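You operate a simulated robot arm through the tools that you are given. There is no shell and no other tool.

You run a simulated robot arm. Do the job below in one go: nothing can be reset, and whatever is moved stays where it is left.

TASK
Put things in order on the top of the island bench. At the end: the silver leg with the orange band is on the green terminal box; the orange square block is on the narrow brown carton; the teal wedge is on the grey cover plate; the short green block stands on top of the black sample card; whatever was shut is shut again. Leave all else as you found it, and nothing knocked over.

The check looks at the end state, three seconds after you hand in, the way a careful person would. Anything else that was tipped, shoved, dropped, spilled or broken makes it a failure. Lids that push on must go on centred and level and be pressed home; caps that screw on are set level and turned clockwise until they are tight.

THE ROBOT
A 6-joint arm with a two-finger gripper, fixed in place. Base frame: the origin is at the foot of the arm, x ahead of it, y to its left, z up; the work surface is at about z = 0. Readings come in mm, rad, newtons and seconds.
With the tool pointing down near the work surface it reaches from about 240 to 620 mm from the base axis. Its first joint turns from -1.152 to 1.152 rad. Payload 1.37 kg.
The TCP is the grasp point between the finger pads, 22 mm short of the fingertips. In the tool frame z runs along the fingers and y along their closing line. The gripper opens to 92 mm; its body begins 65 mm behind the TCP.
Orientation is that of the tool frame in the base frame, as a unit quaternion [x, y, z, w]. With the fingers straight down and closing along the base's y, the tool's x points along the base's -x, its y along +y and its z along -z.

THE INTERFACE
- The arm moves only by the tool apply_moves. Its argument "series" is a list of rows, each a list of 3 entries, a list of its own where there are three numbers: the shift along the tool's x, y, z in mm, then the turn, a rotation vector about the tool's x, y, z in rad, then the gripper command, from -1 (shut) to 1 (fully open), values between in proportion. In form: [[[tx, ty, tz], [rx, ry, rz], jaw], ...]. A call has 1 to 20 rows; each row shifts and turns the commanded pose from where the row before left it, along the tool's axes as they then stand. Each row takes 0.2 s and may step no farther than 50 mm and 0.15 rad from the row before; otherwise, or with a gripper value out of range, the whole call is refused. Where a pose cannot be reached the arm comes as near as it can. A force on the tool above 40 N (or 10 N above the force at the start of the call, whichever is more), or a blocked arm, ends the call early, and 0.2 s more pass. The fingers move at their own pace (about 59.9 mm/s each) and stop on an object; they squeeze with about 26 N. The grip force told is the motor's: it shows also when the fingers shut on nothing. Time passes only in rows, and 0.2 s behind the last, so rows that do not move let the fingers close. It gives the time, the measured TCP pose, the force on the tool (base axes), the opening and the grip force at its end, in the units of the frame above (readings bear some noise), with the torque about the TCP (base axes, N m) and any sound that the robot's microphone picked up.
- Cameras (640 x 400 px; columns grow to the right, rows downward): "scene" is fixed at [46.8, -452.2, 569.5]; the picture's right is [0.57, -0.82, 0.00], its down [-0.57, -0.40, -0.71] and it looks along [0.58, 0.41, -0.70] (base axes); focal length 294 px, centre (320, 200). "wrist" rides on the gripper at [71, 19, -102] in the tool frame; the picture's right is [-0.26, 0.97, 0.00], its down [-0.75, -0.20, -0.62] and it looks along [-0.60, -0.16, 0.78] (tool axes); focal length 280 px, centre (320, 200). There is no depth. A picture from a camera that has moved, and an enlarged one, comes with that camera's place and axes in the base frame and with its lens.
- camera(camera): a new picture of that camera. The clock stands still meanwhile.
- inspect(camera, box): a new picture of the part [left, top, right, bottom] of that camera's present view, enlarged. The clock stands still meanwhile.
- sign_off(): hands the job in; it is judged then, once.

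Nothing tells you positions but the pictures and the camera data. Unless the task says otherwise, let go and move clear before handing in.

The tools are called after ">>>" as a command line: name --argument value ..., lists and objects as JSON in quotes. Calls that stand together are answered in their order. apply_moves: Moves the arm, as the interface text tells. Its arguments: {"type":"object","properties":{"series":{"type":"array","items":{"type":"array"}}},"required":["series"]} The other tools are called the same way: camera (camera) takes a picture; inspect (camera, box) takes an enlarged picture of a part of a camera's view; sign_off () hands the job in.

At the start:

```text
time_s: 0.0
tcp_pos: [243.7, -239.1, 372.3]
ee_rot: [0.001, 1.0, -0.001, 0.002]
ft_force: [0.6, 0.3, 0.4]
torque: [-0.03, -0.01, -0.01]
width: 92.2
finger_force: 0.1
```

scene: 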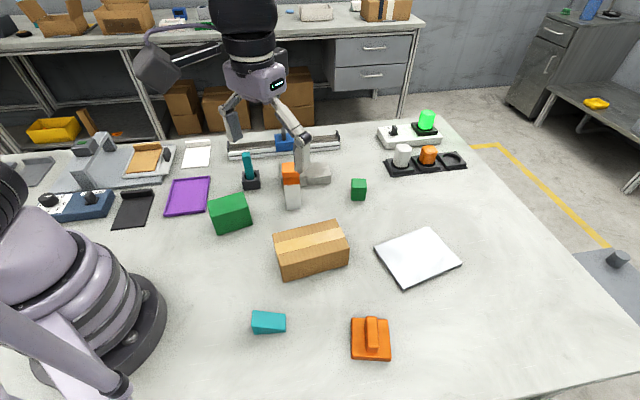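
wrist: 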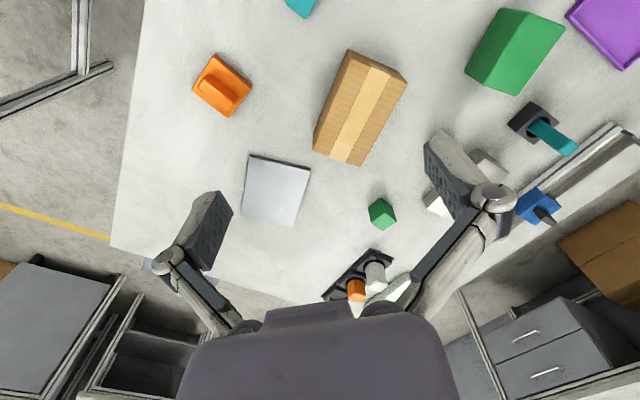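

I see the bench with a green box, a brown carton, a grey plate, a teal wedge, an orange block with a handle, a small green block and a black card. I'll enlarge parts of the scene before moving anything.

>>> inspect --camera "scene" --box '[180, 120, 380, 245]'

>>> inspect --camera "scene" --box '[0, 120, 220, 257]'

>>> inspect --camera "scene" --box '[230, 210, 480, 366]'

>>> inspect --camera "scene" --box '[340, 90, 500, 190]'

```text
3.20 times, centred on (280, 182) of scene
camera zoom: at [46.8, -452.2, 569.5], right [0.57, -0.82, 0.0], down [-0.57, -0.4, -0.71], along [0.58, 0.41, -0.7], focal length 940 px, centre (448, 256)
```

zoom: 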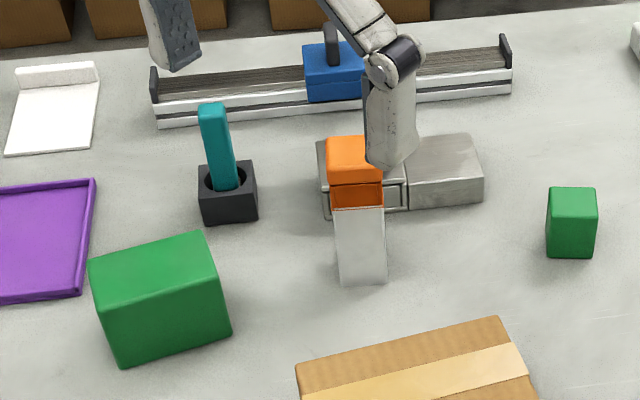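

```text
2.91 times, centred on (110, 188) of scene
camera zoom: at [46.8, -452.2, 569.5], right [0.57, -0.82, 0.0], down [-0.57, -0.4, -0.71], along [0.58, 0.41, -0.7], focal length 855 px, centre (931, 234)
```

zoom: 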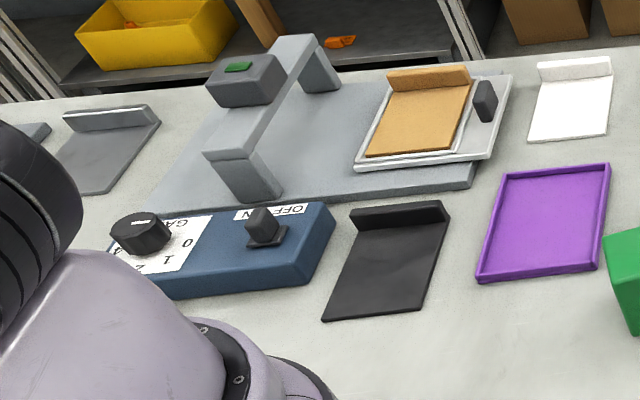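

```text
2.56 times, centred on (355, 288) of scene
camera zoom: at [46.8, -452.2, 569.5], right [0.57, -0.82, 0.0], down [-0.57, -0.4, -0.71], along [0.58, 0.41, -0.7], focal length 752 px, centre (230, -25)
```

zoom: 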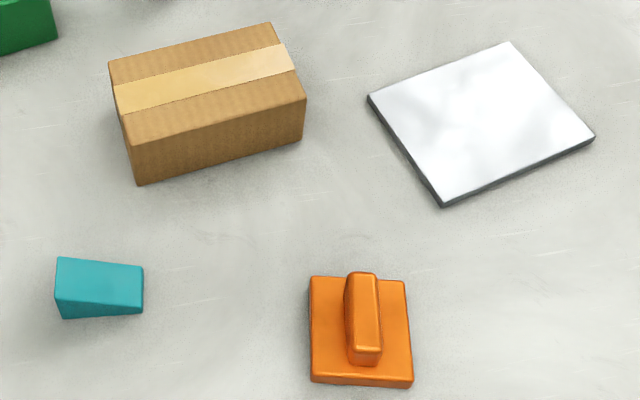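

```text
4.00 times, centred on (420, 140) of scene
camera zoom: at [46.8, -452.2, 569.5], right [0.57, -0.82, 0.0], down [-0.57, -0.4, -0.71], along [0.58, 0.41, -0.7], focal length 1176 px, centre (-80, 440)
```

zoom: 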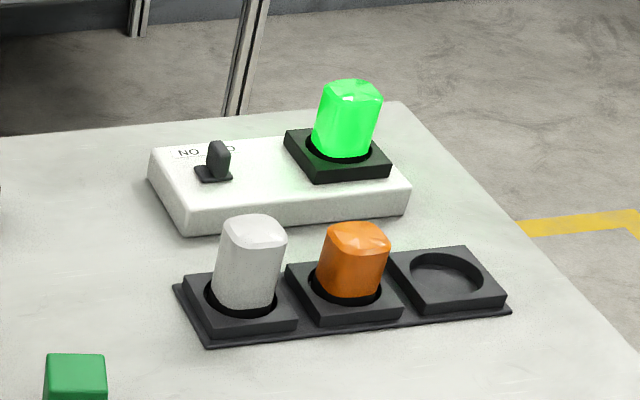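

The leg appears to stand on or in front of a grey thing, and the gripper hides part of it. I'll swing the arm to the middle at height to clear the view and use the wrist camera.

>>> apply_moves --series '[[[0, 48, 0], [0, 0, 0], 1], [[0, 48, 0], [0, 0, 0], 1], [[0, 48, 0], [0, 0, 0], 1], [[0, 48, 0], [0, 0, 0], 1], [[0, 48, 0], [0, 0, 0], 1], [[0, 0, 0], [0, 0, 0], 1], [[0, 0, 0], [0, 0, 0], 1]]'

>>> camera --camera "wrist"

>>> camera --camera "scene"

```text
time_s: 1.6
tcp_pos: [245.9, 6.4, 373.6]
ee_rot: [0.001, 1.0, -0.001, 0.001]
ft_force: [0.2, -0.1, 0.2]
torque: [-0.04, 0.02, -0.01]
width: 92.1
finger_force: 0.0
```

```text
taken
camera wrist: at [174.2, 25.3, 474.8], right [0.26, 0.96, 0.0], down [0.75, -0.2, 0.63], along [0.61, -0.17, -0.78], focal length 280 px, centre (320, 200)
```

wrist: 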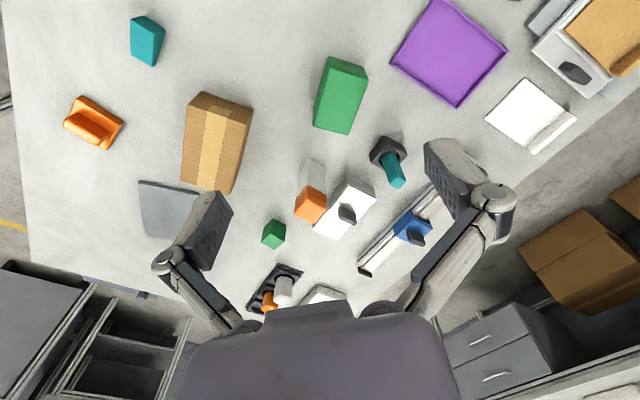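

```text
taken
```

scene: 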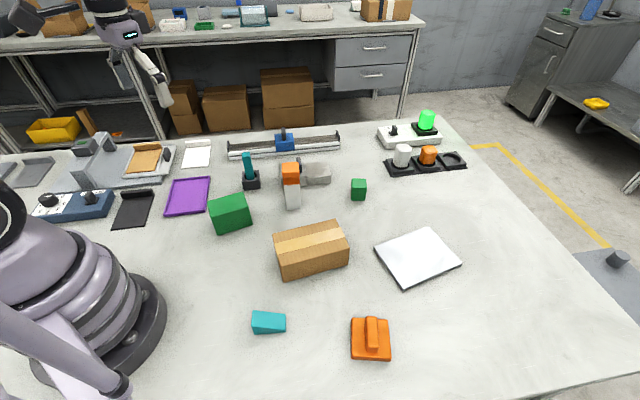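

>>> inspect --camera "scene" --box '[220, 120, 380, 220]'

>>> inspect --camera "wrist" --box '[240, 120, 400, 260]'

>>> inspect --camera "wrist" --box '[40, 60, 280, 260]'

>>> inspect --camera "wrist" --box '[360, 0, 640, 200]'

```text
4.00 times, centred on (300, 170) of scene
camera zoom: at [46.8, -452.2, 569.5], right [0.57, -0.82, 0.0], down [-0.57, -0.4, -0.71], along [0.58, 0.41, -0.7], focal length 1176 px, centre (400, 320)
```

zoom: 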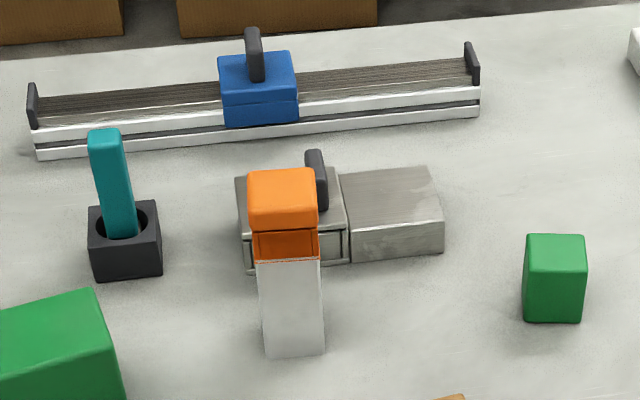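

```text
2.86 times, centred on (320, 190) of wrist
camera zoom: at [174.2, 25.3, 474.8], right [0.26, 0.96, 0.0], down [0.75, -0.2, 0.63], along [0.61, -0.17, -0.78], focal length 801 px, centre (320, 229)
```

zoom: 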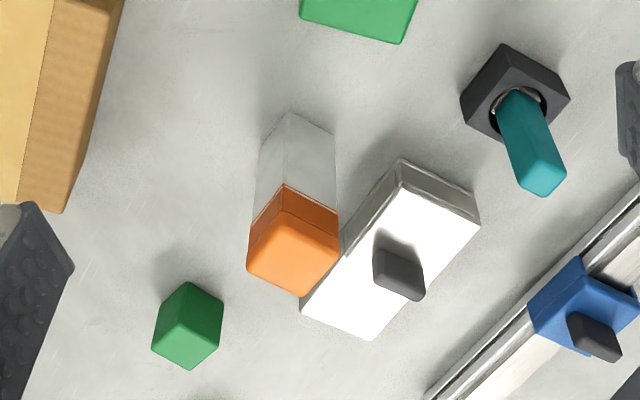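

```text
2.00 times, centred on (160, 160) of wrist
camera zoom: at [174.2, 25.3, 474.8], right [0.26, 0.96, 0.0], down [0.75, -0.2, 0.63], along [0.61, -0.17, -0.78], focal length 561 px, centre (640, 280)
```

zoom: 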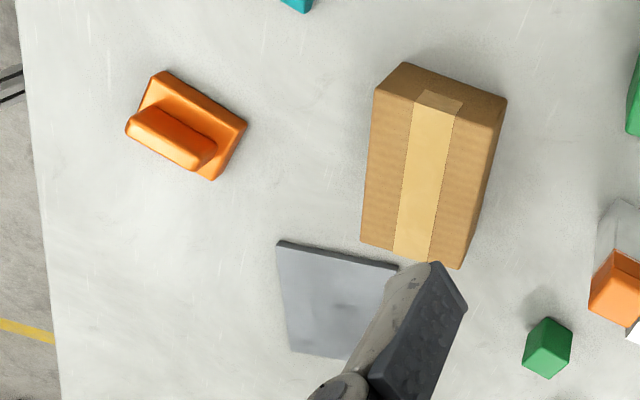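

```text
2.00 times, centred on (500, 100) of wrist
camera zoom: at [174.2, 25.3, 474.8], right [0.26, 0.96, 0.0], down [0.75, -0.2, 0.63], along [0.61, -0.17, -0.78], focal length 561 px, centre (-40, 400)
```

zoom: 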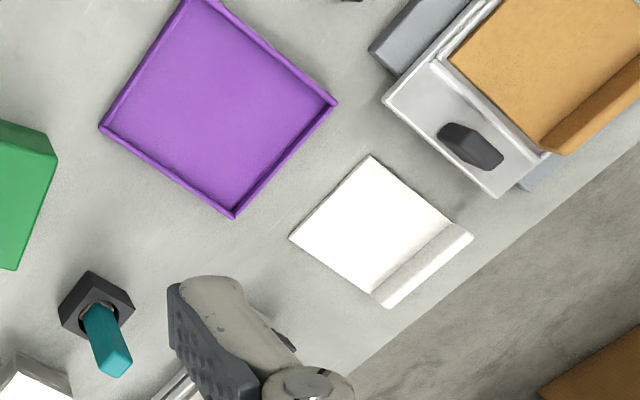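

>>> inspect --camera "scene" --box '[270, 150, 340, 215]'

>>> inspect --camera "wrist" --box '[280, 140, 390, 250]'

>>> inspect --camera "scene" --box '[335, 300, 405, 370]'

>>> inspect --camera "scene" --box '[0, 130, 180, 240]'

```text
6.15 times, centred on (305, 182) of scene
camera zoom: at [46.8, -452.2, 569.5], right [0.57, -0.82, 0.0], down [-0.57, -0.4, -0.71], along [0.58, 0.41, -0.7], focal length 1808 px, centre (412, 308)
```

zoom: 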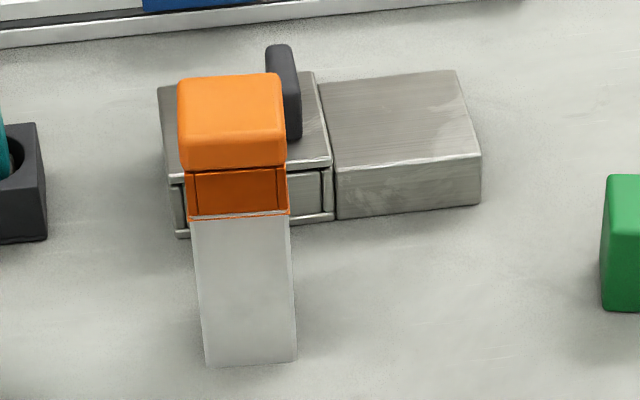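

```text
3.64 times, centred on (335, 195) of wrist
camera zoom: at [174.2, 25.3, 474.8], right [0.26, 0.96, 0.0], down [0.75, -0.2, 0.63], along [0.61, -0.17, -0.78], focal length 1020 px, centre (266, 218)
```

zoom: 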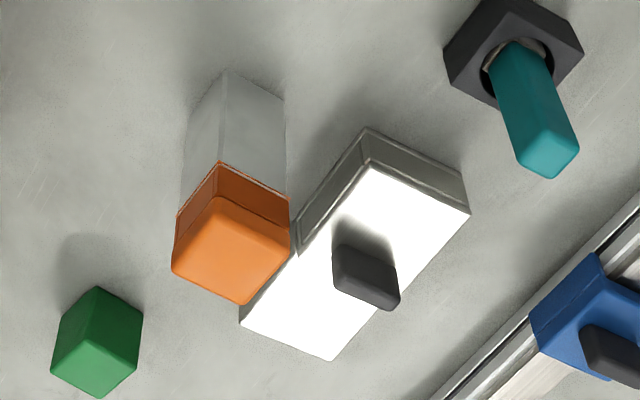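

```text
5.71 times, centred on (370, 335) of scene
camera zoom: at [46.8, -452.2, 569.5], right [0.57, -0.82, 0.0], down [-0.57, -0.4, -0.71], along [0.58, 0.41, -0.7], focal length 1679 px, centre (34, -571)
```

zoom: 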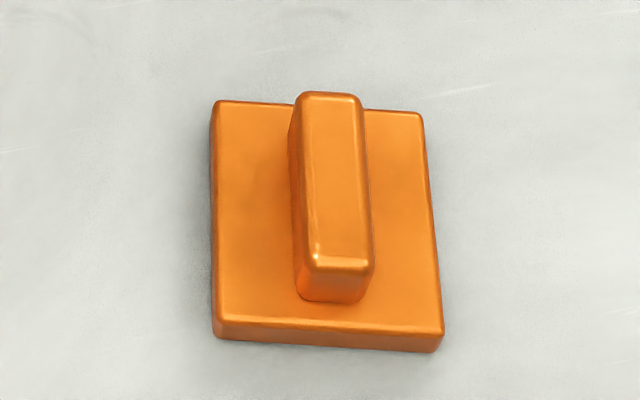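

```text
3.56 times, centred on (90, 185) of scene
camera zoom: at [46.8, -452.2, 569.5], right [0.57, -0.82, 0.0], down [-0.57, -0.4, -0.71], along [0.58, 0.41, -0.7], focal length 1045 px, centre (1138, 253)
```

zoom: 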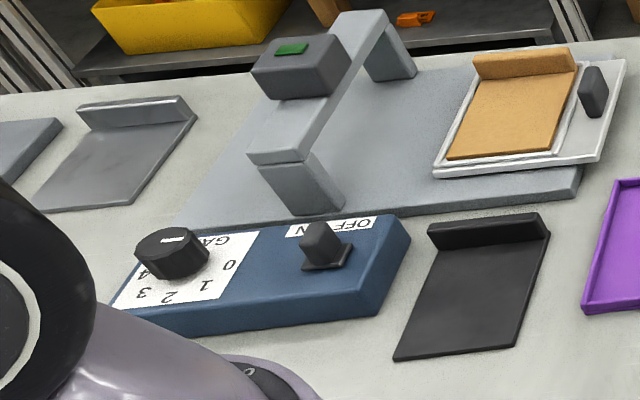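

The orange top on the leg looks like a separate rounded block resting on a silver leg that has its own orange band. I'll bring the wrist camera closer to confirm this.

>>> apply_moves --series '[[[-30, -11, 32], [0, 0, 0], 1], [[-30, -11, 32], [0, 0, 0], 1], [[-30, -11, 32], [0, 0, 0], 1], [[-30, -11, 32], [0, 0, 0], 1], [[-30, -11, 32], [0, 0, 0], 1], [[0, 0, 0], [0, 0, 0], 1], [[0, 0, 0], [0, 0, 0], 1]]'

>>> camera --camera "wrist"

>>> camera --camera "scene"

```text
time_s: 3.2
tcp_pos: [394.8, -52.8, 213.4]
ee_rot: [0.001, 1.0, -0.002, 0.002]
ft_force: [-0.8, 0.9, -0.9]
torque: [0.03, -0.02, 0.0]
width: 91.8
finger_force: 0.0
```

```text
taken
camera wrist: at [322.5, -34.5, 313.9], right [0.26, 0.96, 0.0], down [0.75, -0.2, 0.63], along [0.61, -0.17, -0.78], focal length 280 px, centre (320, 200)
```

wrist: 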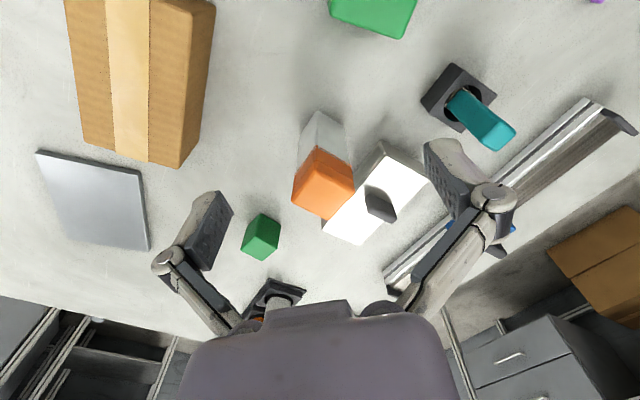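

```text
taken
```

scene: 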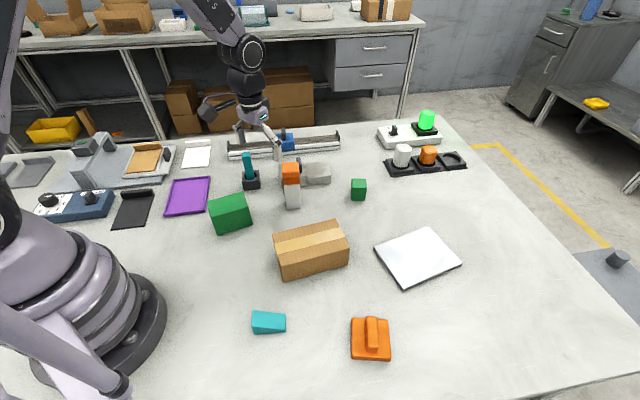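

>>> inspect --camera "wrist" --box '[270, 95, 440, 255]'

>>> inspect --camera "wrist" --box '[280, 100, 370, 230]'

```text
2.50 times, centred on (355, 175) of wrist
camera zoom: at [322.5, -34.5, 313.9], right [0.26, 0.96, 0.0], down [0.75, -0.2, 0.63], along [0.61, -0.17, -0.78], focal length 701 px, centre (232, 262)
```

zoom: 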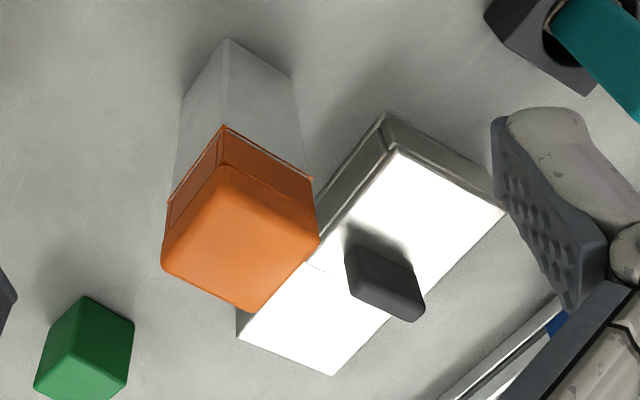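

```text
3.08 times, centred on (325, 165) of wrist
camera zoom: at [322.5, -34.5, 313.9], right [0.26, 0.96, 0.0], down [0.75, -0.2, 0.63], along [0.61, -0.17, -0.78], focal length 863 px, centre (305, 308)
```

zoom: 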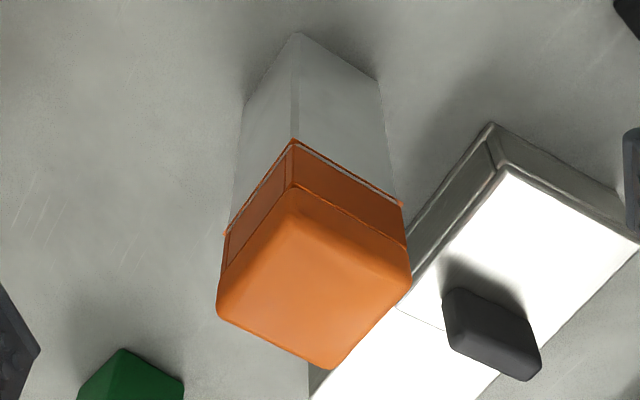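

>>> inspect --camera "scene" --box '[195, 180, 265, 245]'

>>> inspect --camera "scene" --box '[235, 295, 305, 345]'

>>> inspect --camera "scene" --box '[330, 165, 390, 215]'

>>> inspect --camera "scene" --box '[100, 175, 170, 240]'

>>> inspect --camera "scene" --box '[360, 215, 480, 300]'

```text
6.15 times, centred on (230, 212) of scene
camera zoom: at [46.8, -452.2, 569.5], right [0.57, -0.82, 0.0], down [-0.57, -0.4, -0.71], along [0.58, 0.41, -0.7], focal length 1808 px, centre (874, 123)
```

zoom: 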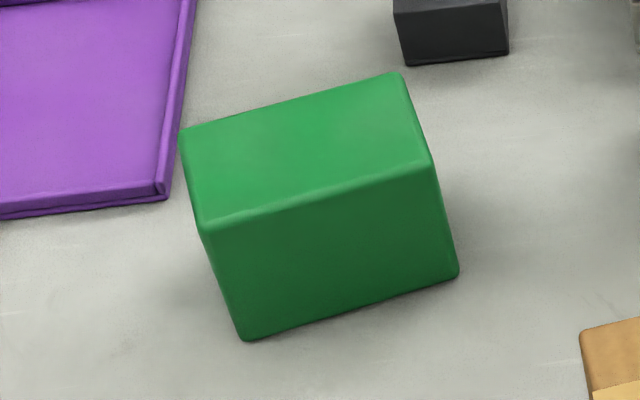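

```text
8.00 times, centred on (270, 320) of scene
camera zoom: at [46.8, -452.2, 569.5], right [0.57, -0.82, 0.0], down [-0.57, -0.4, -0.71], along [0.58, 0.41, -0.7], focal length 2351 px, centre (720, -760)
```

zoom: 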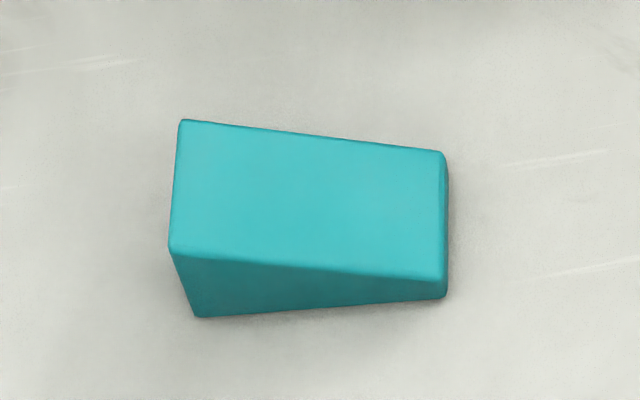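

```text
8.00 times, centred on (360, 190) of scene
camera zoom: at [46.8, -452.2, 569.5], right [0.57, -0.82, 0.0], down [-0.57, -0.4, -0.71], along [0.58, 0.41, -0.7], focal length 2351 px, centre (0, 280)
```

zoom: 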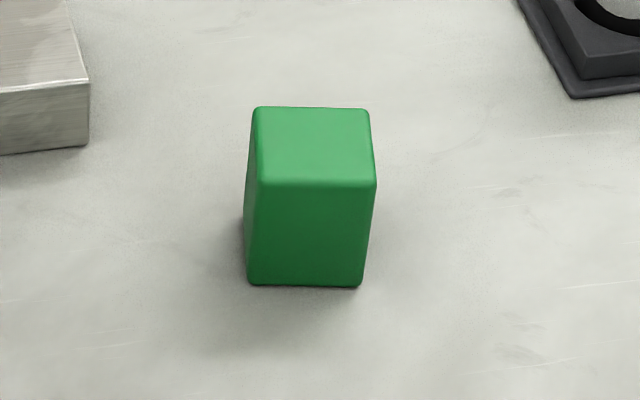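

```text
6.15 times, centred on (135, 208) of scene
camera zoom: at [46.8, -452.2, 569.5], right [0.57, -0.82, 0.0], down [-0.57, -0.4, -0.71], along [0.58, 0.41, -0.7], focal length 1808 px, centre (1458, 154)
```

zoom: 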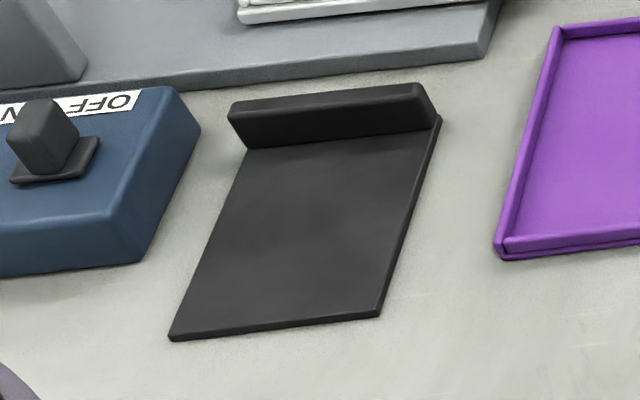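

```text
4.71 times, centred on (420, 258) of scene
camera zoom: at [46.8, -452.2, 569.5], right [0.57, -0.82, 0.0], down [-0.57, -0.4, -0.71], along [0.58, 0.41, -0.7], focal length 1383 px, centre (-151, -71)
```

zoom: 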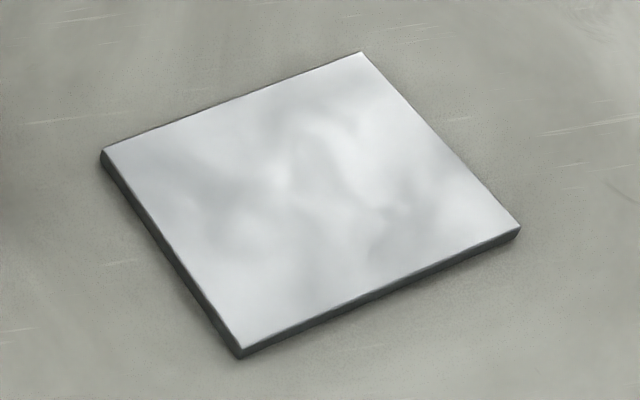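

The dimensions agree with a separate orange block of about 39 mm lying on top of the 110 mm leg at about (467, -71). I'll line the gripper up above it, turned about 40° to match its faces, and check again.

>>> apply_moves --series '[[[-36, -9, 0], [0, 0, 0], 1], [[-36, -9, 0], [0, 0, 0], 1], [[0, 0, 0], [0, 0, -0.1382], 1], [[0, 0, 0], [0, 0, -0.1382], 1], [[0, 0, 0], [0, 0, -0.1382], 1], [[0, 0, 0], [0, 0, -0.1382], 1], [[0, 0, 0], [0, 0, -0.1382], 1], [[0, 0, 20], [0, 0, 0], 1], [[0, 0, 0], [0, 0, 0], 1]]'

>>> camera --camera "wrist"

>>> inspect --camera "wrist" --box '[220, 100, 420, 260]'

>>> inspect --camera "scene" --box '[240, 100, 380, 220]'

```text
time_s: 5.2
tcp_pos: [466.2, -73.7, 191.3]
ee_rot: [-0.34, 0.94, -0.002, 0.001]
ft_force: [0.0, 0.0, 1.1]
torque: [-0.02, -0.01, 0.01]
width: 92.2
finger_force: 0.2
```

```text
taken
camera wrist: at [398.6, -104.3, 293.2], right [-0.41, 0.91, 0.0], down [0.71, 0.32, 0.63], along [0.57, 0.26, -0.78], focal length 280 px, centre (320, 200)
```

wrist: 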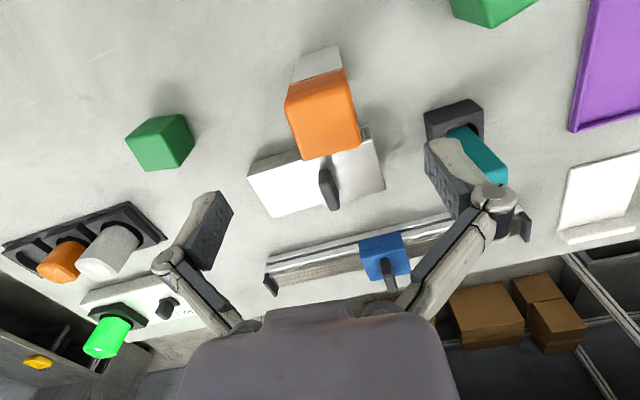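

```text
2.50 times, centred on (320, 180) of wrist
camera zoom: at [398.6, -104.3, 293.2], right [-0.41, 0.91, 0.0], down [0.71, 0.32, 0.63], along [0.57, 0.26, -0.78], focal length 701 px, centre (320, 250)
```

zoom: 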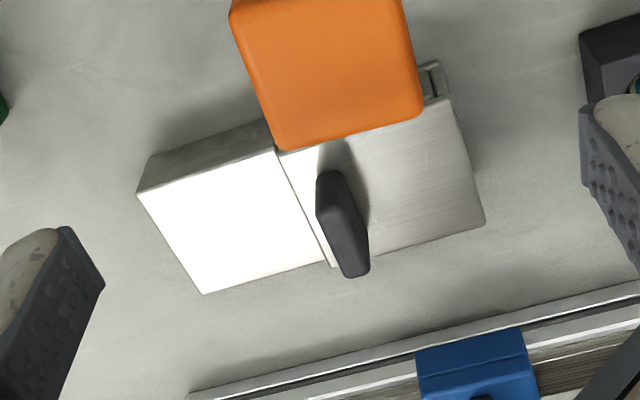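

```text
3.33 times, centred on (310, 160) of scene
camera zoom: at [46.8, -452.2, 569.5], right [0.57, -0.82, 0.0], down [-0.57, -0.4, -0.71], along [0.58, 0.41, -0.7], focal length 980 px, centre (353, 333)
```

zoom: 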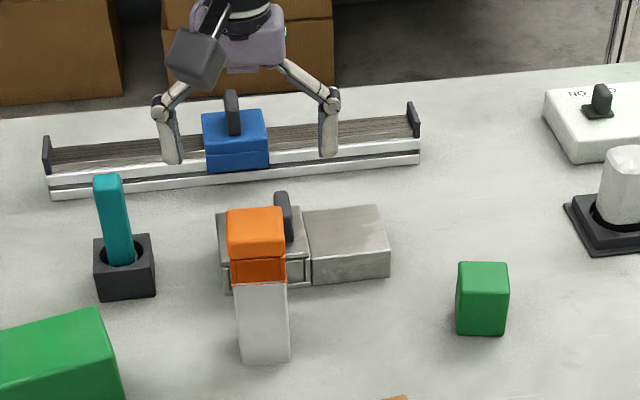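

>>> inspect --camera "wrist" --box '[260, 30, 400, 180]'

```text
2.67 times, centred on (330, 105) of wrist
camera zoom: at [398.6, -104.3, 293.2], right [-0.41, 0.91, 0.0], down [0.71, 0.32, 0.63], along [0.57, 0.26, -0.78], focal length 748 px, centre (293, 453)
```

zoom: 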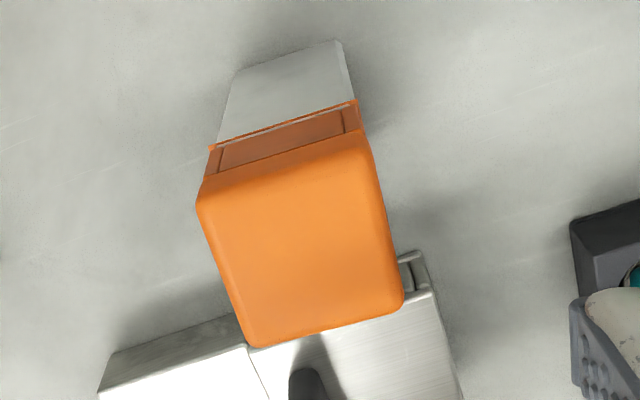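

The view confirms it: a rounded orange block sits on the silver leg, and the leg's own orange band is just below it. I'll descend partway and check fingertip height against the block.

>>> apply_moves --series '[[[0, 2.5, 20], [0, 0, 0], 1], [[0, 0, 20], [0, 0, 0], 1], [[0, 0, 0], [0, 0, 0], 1], [[0, 0, 0], [0, 0, 0], 1]]'

>>> inspect --camera "scene" --box '[240, 110, 360, 220]'

>>> inspect --camera "wrist" --box '[200, 60, 460, 240]'

```text
time_s: 6.2
tcp_pos: [464.8, -70.9, 151.7]
ee_rot: [-0.338, 0.941, -0.002, 0.001]
ft_force: [-0.5, 0.3, 0.3]
torque: [0.0, -0.01, 0.0]
width: 92.0
finger_force: 0.0
```

```text
3.64 times, centred on (300, 165) of scene
camera zoom: at [46.8, -452.2, 569.5], right [0.57, -0.82, 0.0], down [-0.57, -0.4, -0.71], along [0.58, 0.41, -0.7], focal length 1069 px, centre (393, 327)
```

zoom: 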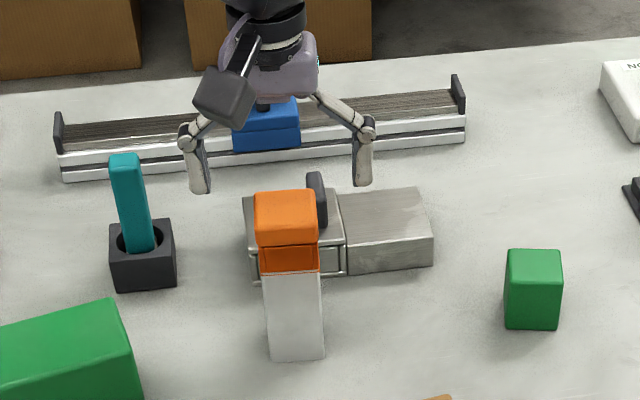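

```text
2.22 times, centred on (330, 150) of wrist
camera zoom: at [398.2, -101.5, 252.7], right [-0.41, 0.91, 0.0], down [0.71, 0.32, 0.63], along [0.57, 0.26, -0.78], focal length 623 px, centre (298, 311)
```

zoom: 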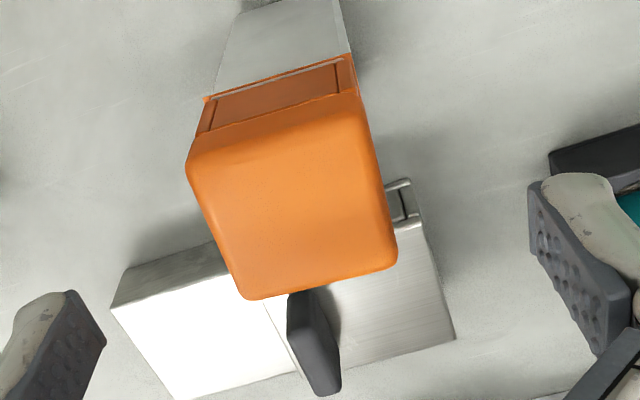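

Fingertips sit higher when open than when closed because of the linkage. I'll partly close to about 60 mm and descend a bit, then check tip height against the block.

>>> apply_moves --series '[[[0, 0, 0], [0, 0, 0], 0.3], [[0, 0, 6], [0, 0, 0], 0.3], [[0, 0, 6], [0, 0, 0], 0.3], [[0, 0, 0], [0, 0, 0], 0.3], [[0, 0, 0], [0, 0, 0], 0.3]]'

>>> inspect --camera "scene" --box '[260, 120, 340, 220]'

>>> inspect --camera "wrist" --box '[200, 80, 440, 240]'

```text
time_s: 7.4
tcp_pos: [465.2, -71.6, 139.0]
ee_rot: [-0.337, 0.941, -0.001, 0.002]
ft_force: [0.1, 0.5, 0.1]
torque: [0.01, 0.03, -0.01]
width: 60.2
finger_force: 0.1
```

```text
4.00 times, centred on (300, 170) of scene
camera zoom: at [46.8, -452.2, 569.5], right [0.57, -0.82, 0.0], down [-0.57, -0.4, -0.71], along [0.58, 0.41, -0.7], focal length 1176 px, centre (400, 320)
```

zoom: 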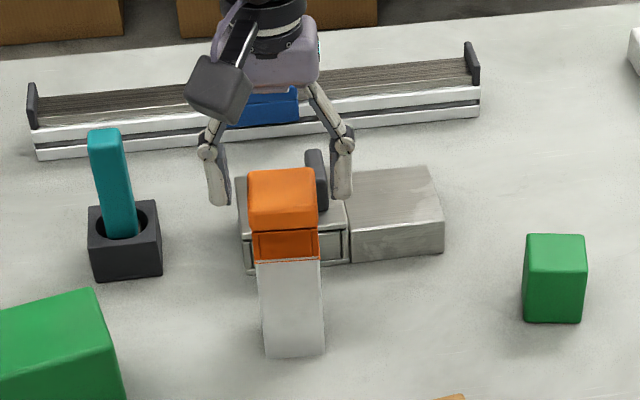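

```text
2.50 times, centred on (320, 160) of wrist
camera zoom: at [397.7, -102.0, 240.5], right [-0.41, 0.91, 0.0], down [0.71, 0.32, 0.63], along [0.57, 0.26, -0.78], focal length 701 px, centre (320, 300)
```

zoom: 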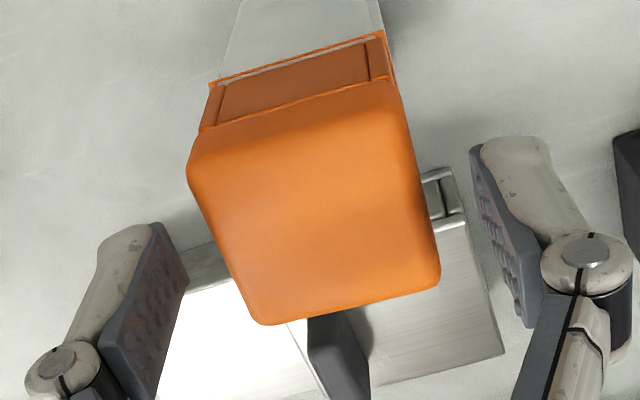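

Tips are about 22 mm below the TCP (z about 116) and the block spans about 110–128 mm, so I'll lower 4 mm and grip only the block.

>>> apply_moves --series '[[[0, 0, 4], [0, 0, 0], 0.3], [[0, 0, 0], [0, 0, 0], 0.3], [[0, 0, 0], [0, 0, 0], -1], [[0, 0, 0], [0, 0, 0], -1], [[0, 0, 0], [0, 0, 0], -1], [[0, 0, 0], [0, 0, 0], -1]]'

>>> inspect --camera "scene" --box '[260, 120, 340, 220]'

>>> inspect --camera "wrist" --box '[200, 80, 440, 240]'

```text
time_s: 8.8
tcp_pos: [464.8, -71.4, 134.9]
ee_rot: [-0.338, 0.941, -0.001, 0.002]
ft_force: [0.3, -0.9, 2.8]
torque: [-0.01, 0.02, 0.03]
width: 41.0
finger_force: 26.2
```

```text
4.00 times, centred on (300, 170) of scene
camera zoom: at [46.7, -452.2, 569.5], right [0.57, -0.82, 0.0], down [-0.57, -0.4, -0.71], along [0.58, 0.41, -0.7], focal length 1176 px, centre (400, 320)
```

zoom: 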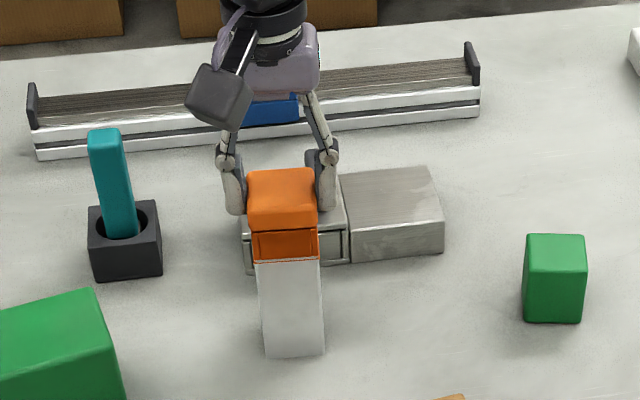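

```text
2.50 times, centred on (320, 160) of wrist
camera zoom: at [397.4, -102.2, 236.2], right [-0.41, 0.91, 0.0], down [0.71, 0.32, 0.63], along [0.57, 0.26, -0.78], focal length 701 px, centre (320, 300)
```

zoom: 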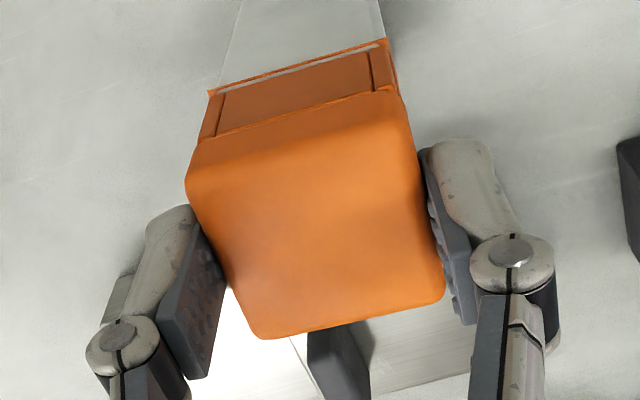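

Gripped at 41 mm. I'll lift gently about 15 mm and check whether only the block comes up.

>>> apply_moves --series '[[[0, 0, -3], [0, 0, 0], -1], [[0, 0, -4], [0, 0, 0], -1], [[0, 0, -5], [0, 0, 0], -1], [[0, 0, -3], [0, 0, 0], -1], [[0, 0, 0], [0, 0, 0], -1]]'

>>> inspect --camera "scene" --box '[260, 120, 340, 220]'

>>> inspect --camera "wrist" --box '[200, 40, 440, 240]'

```text
time_s: 10.0
tcp_pos: [465.5, -70.6, 149.9]
ee_rot: [-0.338, 0.941, -0.001, 0.002]
ft_force: [0.5, -0.3, -2.9]
torque: [-0.01, 0.01, 0.01]
width: 40.7
finger_force: 26.3
```

```text
4.00 times, centred on (300, 170) of scene
camera zoom: at [46.8, -452.2, 569.5], right [0.57, -0.82, 0.0], down [-0.57, -0.4, -0.71], along [0.58, 0.41, -0.7], focal length 1176 px, centre (400, 320)
```

zoom: 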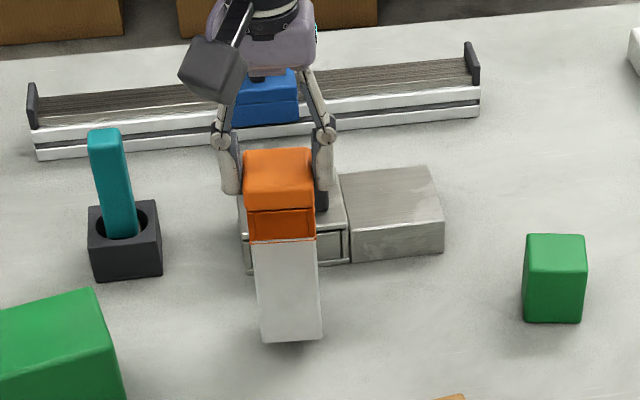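

```text
2.00 times, centred on (320, 140) of wrist
camera zoom: at [397.0, -101.2, 251.6], right [-0.41, 0.91, 0.0], down [0.71, 0.32, 0.63], along [0.57, 0.26, -0.78], focal length 561 px, centre (320, 320)
```

zoom: 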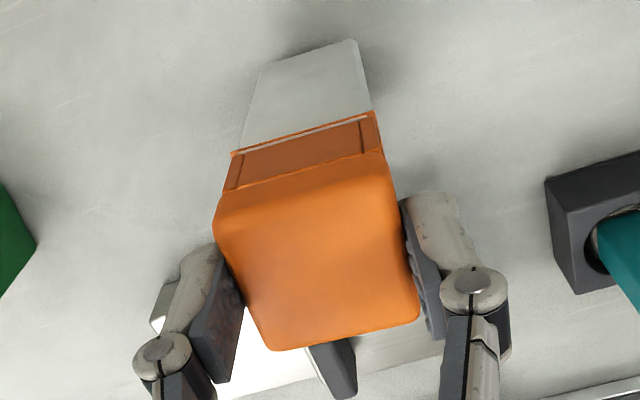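

The leg lifts together with the orange top, so that is one piece (the leg with its orange end). Before carrying it over, I'll look again at the other orange objects and the green box.

>>> inspect --camera "scene" --box '[375, 100, 475, 180]'

>>> inspect --camera "scene" --box '[340, 305, 400, 365]'

>>> camera --camera "wrist"

```text
5.00 times, centred on (425, 140) of scene
camera zoom: at [46.8, -452.2, 569.5], right [0.57, -0.82, 0.0], down [-0.57, -0.4, -0.71], along [0.58, 0.41, -0.7], focal length 1469 px, centre (-205, 500)
```

zoom: 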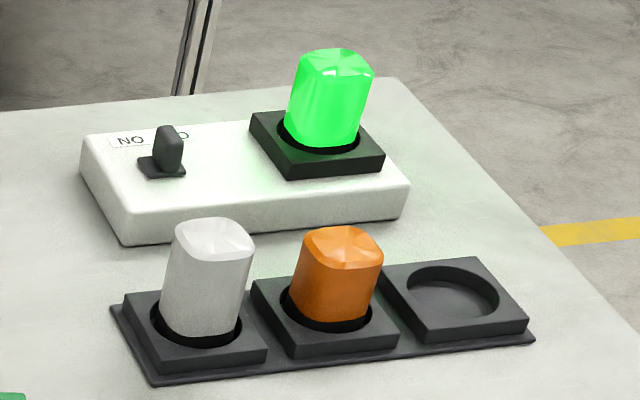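

```text
6.67 times, centred on (370, 335) of scene
camera zoom: at [46.8, -452.2, 569.5], right [0.57, -0.82, 0.0], down [-0.57, -0.4, -0.71], along [0.58, 0.41, -0.7], focal length 1959 px, centre (-13, -700)
```

zoom: 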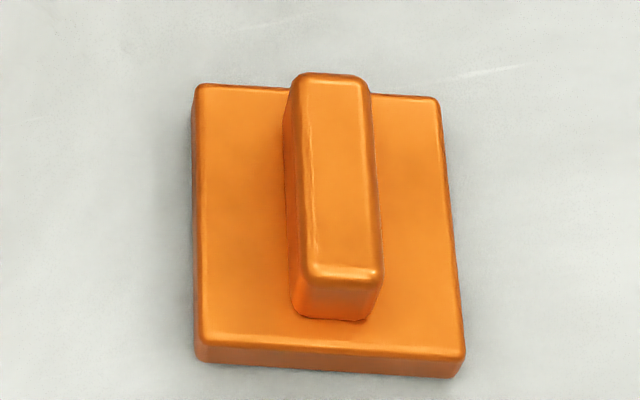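

```text
taken
camera wrist: at [397.0, -101.2, 251.6], right [-0.41, 0.91, 0.0], down [0.71, 0.32, 0.63], along [0.57, 0.26, -0.78], focal length 280 px, centre (320, 200)
```

wrist: 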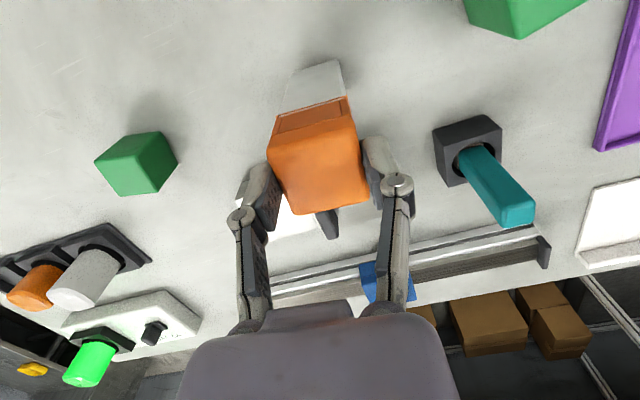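

>>> inspect --camera "scene" --box '[278, 140, 328, 190]'

>>> inspect --camera "wrist" --box '[240, 80, 320, 230]'

>>> inspect --camera "wrist" --box '[320, 80, 420, 230]'

```text
8.00 times, centred on (303, 165) of scene
camera zoom: at [46.8, -452.2, 569.5], right [0.57, -0.82, 0.0], down [-0.57, -0.4, -0.71], along [0.58, 0.41, -0.7], focal length 2351 px, centre (456, 480)
```

zoom: 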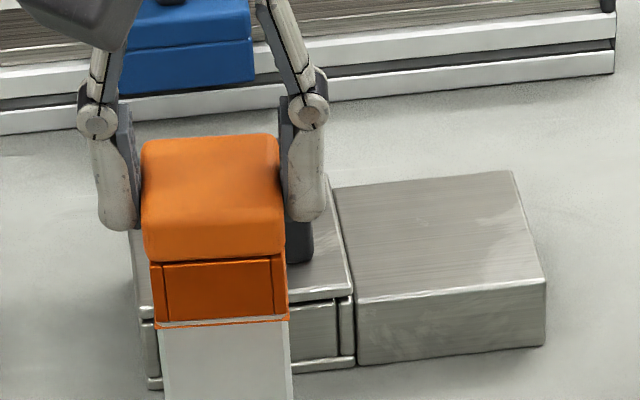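

```text
2.67 times, centred on (280, 155) of wrist
camera zoom: at [397.0, -101.2, 251.6], right [-0.41, 0.91, 0.0], down [0.71, 0.32, 0.63], along [0.57, 0.26, -0.78], focal length 748 px, centre (427, 320)
```

zoom: 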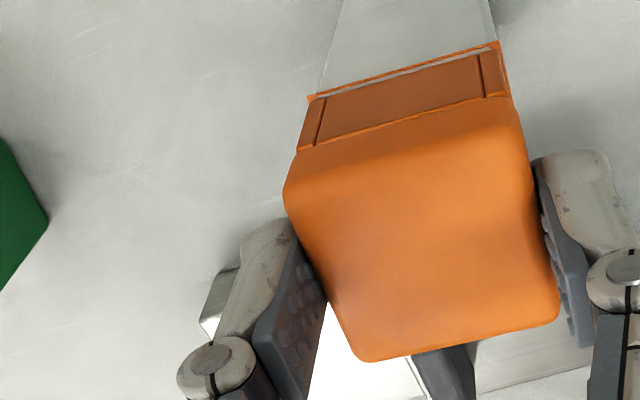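

```text
2.67 times, centred on (370, 155) of wrist
camera zoom: at [397.0, -101.2, 251.6], right [-0.41, 0.91, 0.0], down [0.71, 0.32, 0.63], along [0.57, 0.26, -0.78], focal length 748 px, centre (187, 320)
```

zoom: 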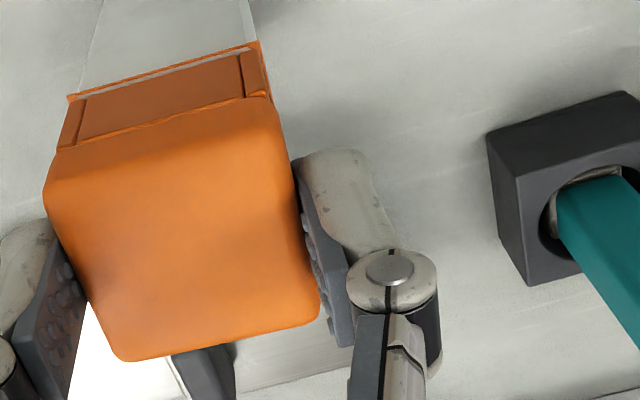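

The tips may have been 1–2 mm below the block's lower edge and clamped both pieces, so the lift proves nothing. I'll set it straight back down, regrip higher and try again.

>>> apply_moves --series '[[[0, 0, 5], [0, 0, 0], -1], [[0, 0, 5], [0, 0, 0], -1], [[0, 0, 3], [0, 0, 0], -1], [[0, 0, 1.5], [0, 0, 0], -1], [[0, 0, 0.5], [0, 0, 0], -1], [[0, 0, 0], [0, 0, 0], -1]]'

```text
time_s: 11.4
tcp_pos: [465.8, -70.7, 135.6]
ee_rot: [-0.339, 0.941, -0.001, 0.002]
ft_force: [0.7, -0.7, -2.5]
torque: [0.0, -0.04, 0.0]
width: 40.8
finger_force: 25.9
```

>>> apply_moves --series '[[[0, 0, 0.4], [0, 0, 0], -1], [[0, 0, 0.4], [0, 0, 0], -1], [[0, 0, 0], [0, 0, 0], -1]]'

>>> inspect --camera "scene" --box '[260, 140, 340, 220]'

```text
time_s: 12.2
tcp_pos: [465.1, -70.0, 135.7]
ee_rot: [-0.338, 0.941, -0.002, 0.001]
ft_force: [1.0, -0.7, -0.6]
torque: [0.0, -0.02, 0.02]
width: 41.0
finger_force: 26.2
heard: snap
```

```text
5.00 times, centred on (300, 180) of scene
camera zoom: at [46.8, -452.2, 569.5], right [0.57, -0.82, 0.0], down [-0.57, -0.4, -0.71], along [0.58, 0.41, -0.7], focal length 1469 px, centre (420, 300)
```

zoom: 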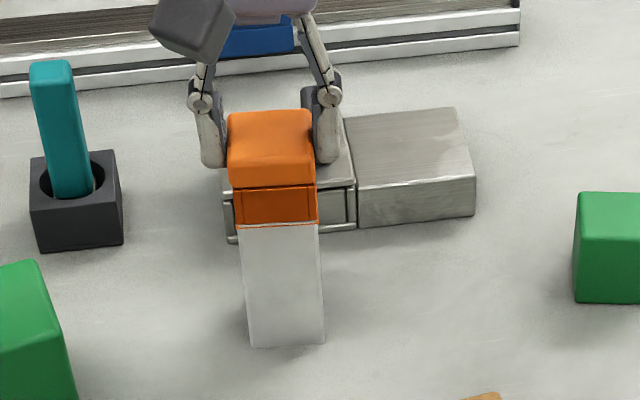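

A "snap" was heard as it touched down. I'll release slightly, regrip purely on the rounded orange part (5 mm higher), and lift a few millimetres to see whether it is separate.

>>> apply_moves --series '[[[0, 0, 0], [0, 0, 0], 0.15], [[0, 0, 0], [0, 0, 0], 0.15], [[0, 0, -5], [0, 0, 0], 0.15], [[0, 0, 0], [0, 0, 0], 0.15], [[0, 0, 0], [0, 0, 0], -1], [[0, 0, 0], [0, 0, 0], -1], [[0, 0, 0], [0, 0, 0], -1]]'

>>> inspect --camera "scene" --box '[278, 140, 328, 190]'

```text
time_s: 13.8
tcp_pos: [466.5, -71.6, 140.1]
ee_rot: [-0.337, 0.941, -0.002, 0.001]
ft_force: [-1.1, -0.3, 3.2]
torque: [-0.01, 0.04, -0.01]
width: 40.8
finger_force: 26.1
```

```text
8.00 times, centred on (303, 165) of scene
camera zoom: at [46.7, -452.2, 569.5], right [0.57, -0.82, 0.0], down [-0.57, -0.4, -0.71], along [0.58, 0.41, -0.7], focal length 2351 px, centre (456, 480)
```

zoom: 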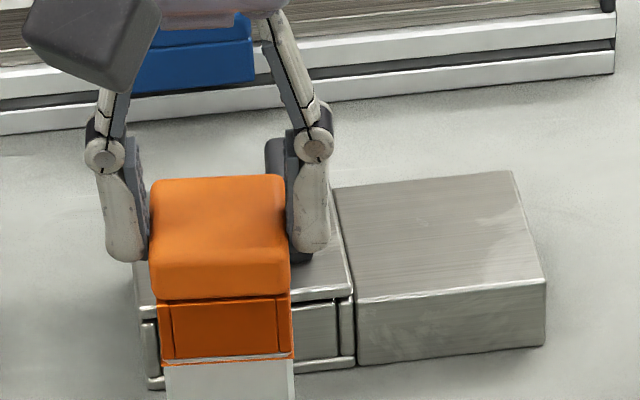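

>>> apply_moves --series '[[[0, 0, -1], [0, 0, 0], -1], [[0, 0, -1.5], [0, 0, 0], -1], [[0, 0, -1.5], [0, 0, 0], -1], [[0, 0, -2], [0, 0, 0], -1], [[0, 0, 0], [0, 0, 0], -1]]'

>>> inspect --camera "scene" --box '[270, 150, 320, 215]'

>>> inspect --camera "wrist" --box '[240, 60, 400, 220]'

```text
time_s: 15.0
tcp_pos: [464.2, -69.9, 145.2]
ee_rot: [-0.338, 0.941, -0.002, 0.002]
ft_force: [0.3, 0.1, 0.6]
torque: [-0.01, -0.01, -0.02]
width: 40.8
finger_force: 26.0
```

```text
6.15 times, centred on (295, 182) of scene
camera zoom: at [46.8, -452.2, 569.5], right [0.57, -0.82, 0.0], down [-0.57, -0.4, -0.71], along [0.58, 0.41, -0.7], focal length 1808 px, centre (474, 308)
```

zoom: 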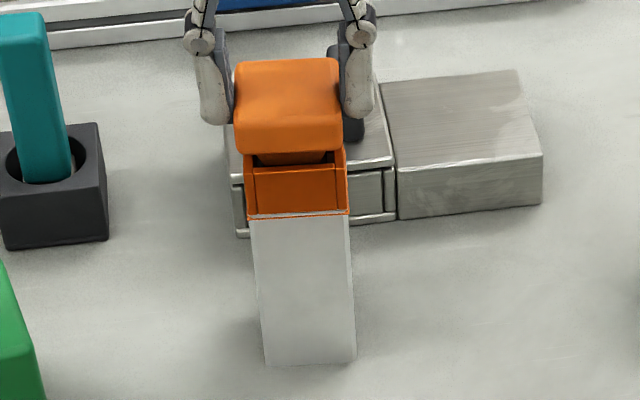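

```text
2.50 times, centred on (320, 140) of wrist
camera zoom: at [397.0, -101.3, 247.1], right [-0.41, 0.91, 0.0], down [0.71, 0.32, 0.63], along [0.57, 0.26, -0.78], focal length 701 px, centre (320, 350)
```

zoom: 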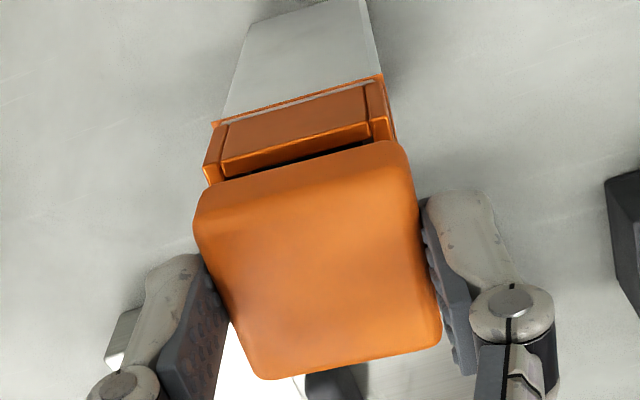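

The orange top is a push-on lid, and it's now lifting off the silver, orange-banded body. I'll raise it clear and look inside, since something named may be in there.

>>> apply_moves --series '[[[0, 0, -5], [0, 0, 0], -1], [[0, 0, -10], [0, 0, 0], -1], [[0, 0, -20], [0, 0, 0], -1], [[0, 0, -40], [0, 0, 0], -1], [[0, 0, -30], [0, 0, 0], -1], [[0, 0, 0], [0, 0, 0], -1], [[0, 0, 0], [0, 0, 0], -1]]'

>>> camera --camera "wrist"

>>> inspect --camera "scene" --box '[240, 100, 360, 220]'

```text
time_s: 16.6
tcp_pos: [463.2, -70.4, 251.8]
ee_rot: [-0.338, 0.941, -0.001, 0.002]
ft_force: [-0.5, 0.0, -0.1]
torque: [0.0, 0.0, -0.02]
width: 41.0
finger_force: 26.3
```

```text
taken
camera wrist: at [395.4, -101.9, 352.6], right [-0.41, 0.91, 0.0], down [0.71, 0.32, 0.63], along [0.57, 0.26, -0.78], focal length 280 px, centre (320, 200)
```

wrist: 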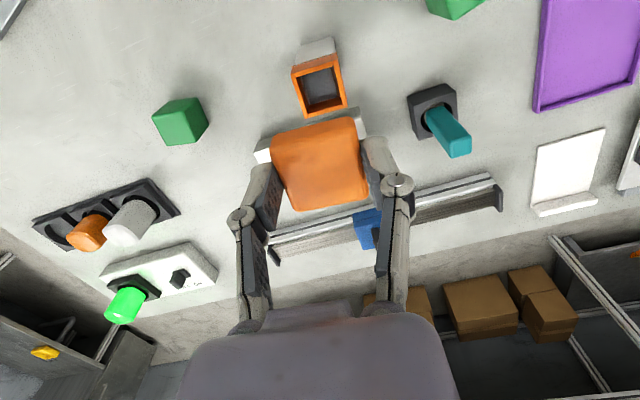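

```text
3.33 times, centred on (300, 160) of scene
camera zoom: at [46.8, -452.2, 569.5], right [0.57, -0.82, 0.0], down [-0.57, -0.4, -0.71], along [0.58, 0.41, -0.7], focal length 980 px, centre (387, 333)
```

zoom: 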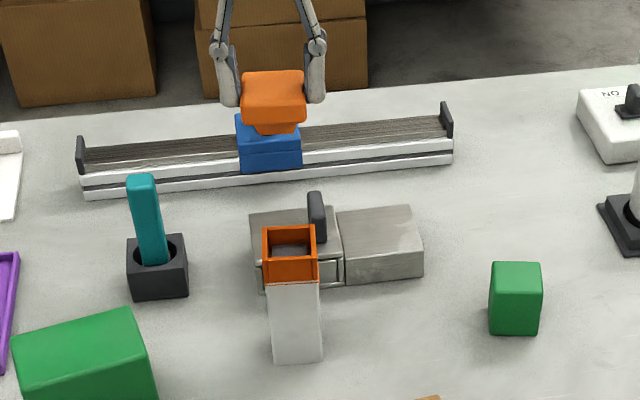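

>>> inspect --camera "wrist" --box '[280, 30, 360, 125]'

>>> inspect --camera "scene" --box '[275, 160, 325, 200]'

```text
4.21 times, centred on (320, 78) of wrist
camera zoom: at [395.4, -101.9, 352.6], right [-0.41, 0.91, 0.0], down [0.71, 0.32, 0.63], along [0.57, 0.26, -0.78], focal length 1181 px, centre (320, 716)
```

zoom: 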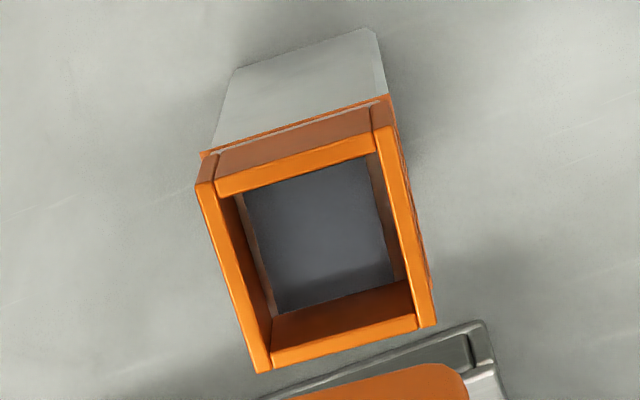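

```text
10.00 times, centred on (300, 180) of scene
camera zoom: at [46.8, -452.2, 569.5], right [0.57, -0.82, 0.0], down [-0.57, -0.4, -0.71], along [0.58, 0.41, -0.7], focal length 2939 px, centre (520, 400)
```

zoom: 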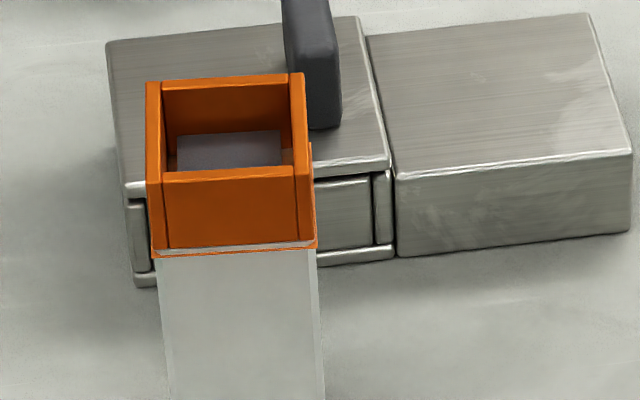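

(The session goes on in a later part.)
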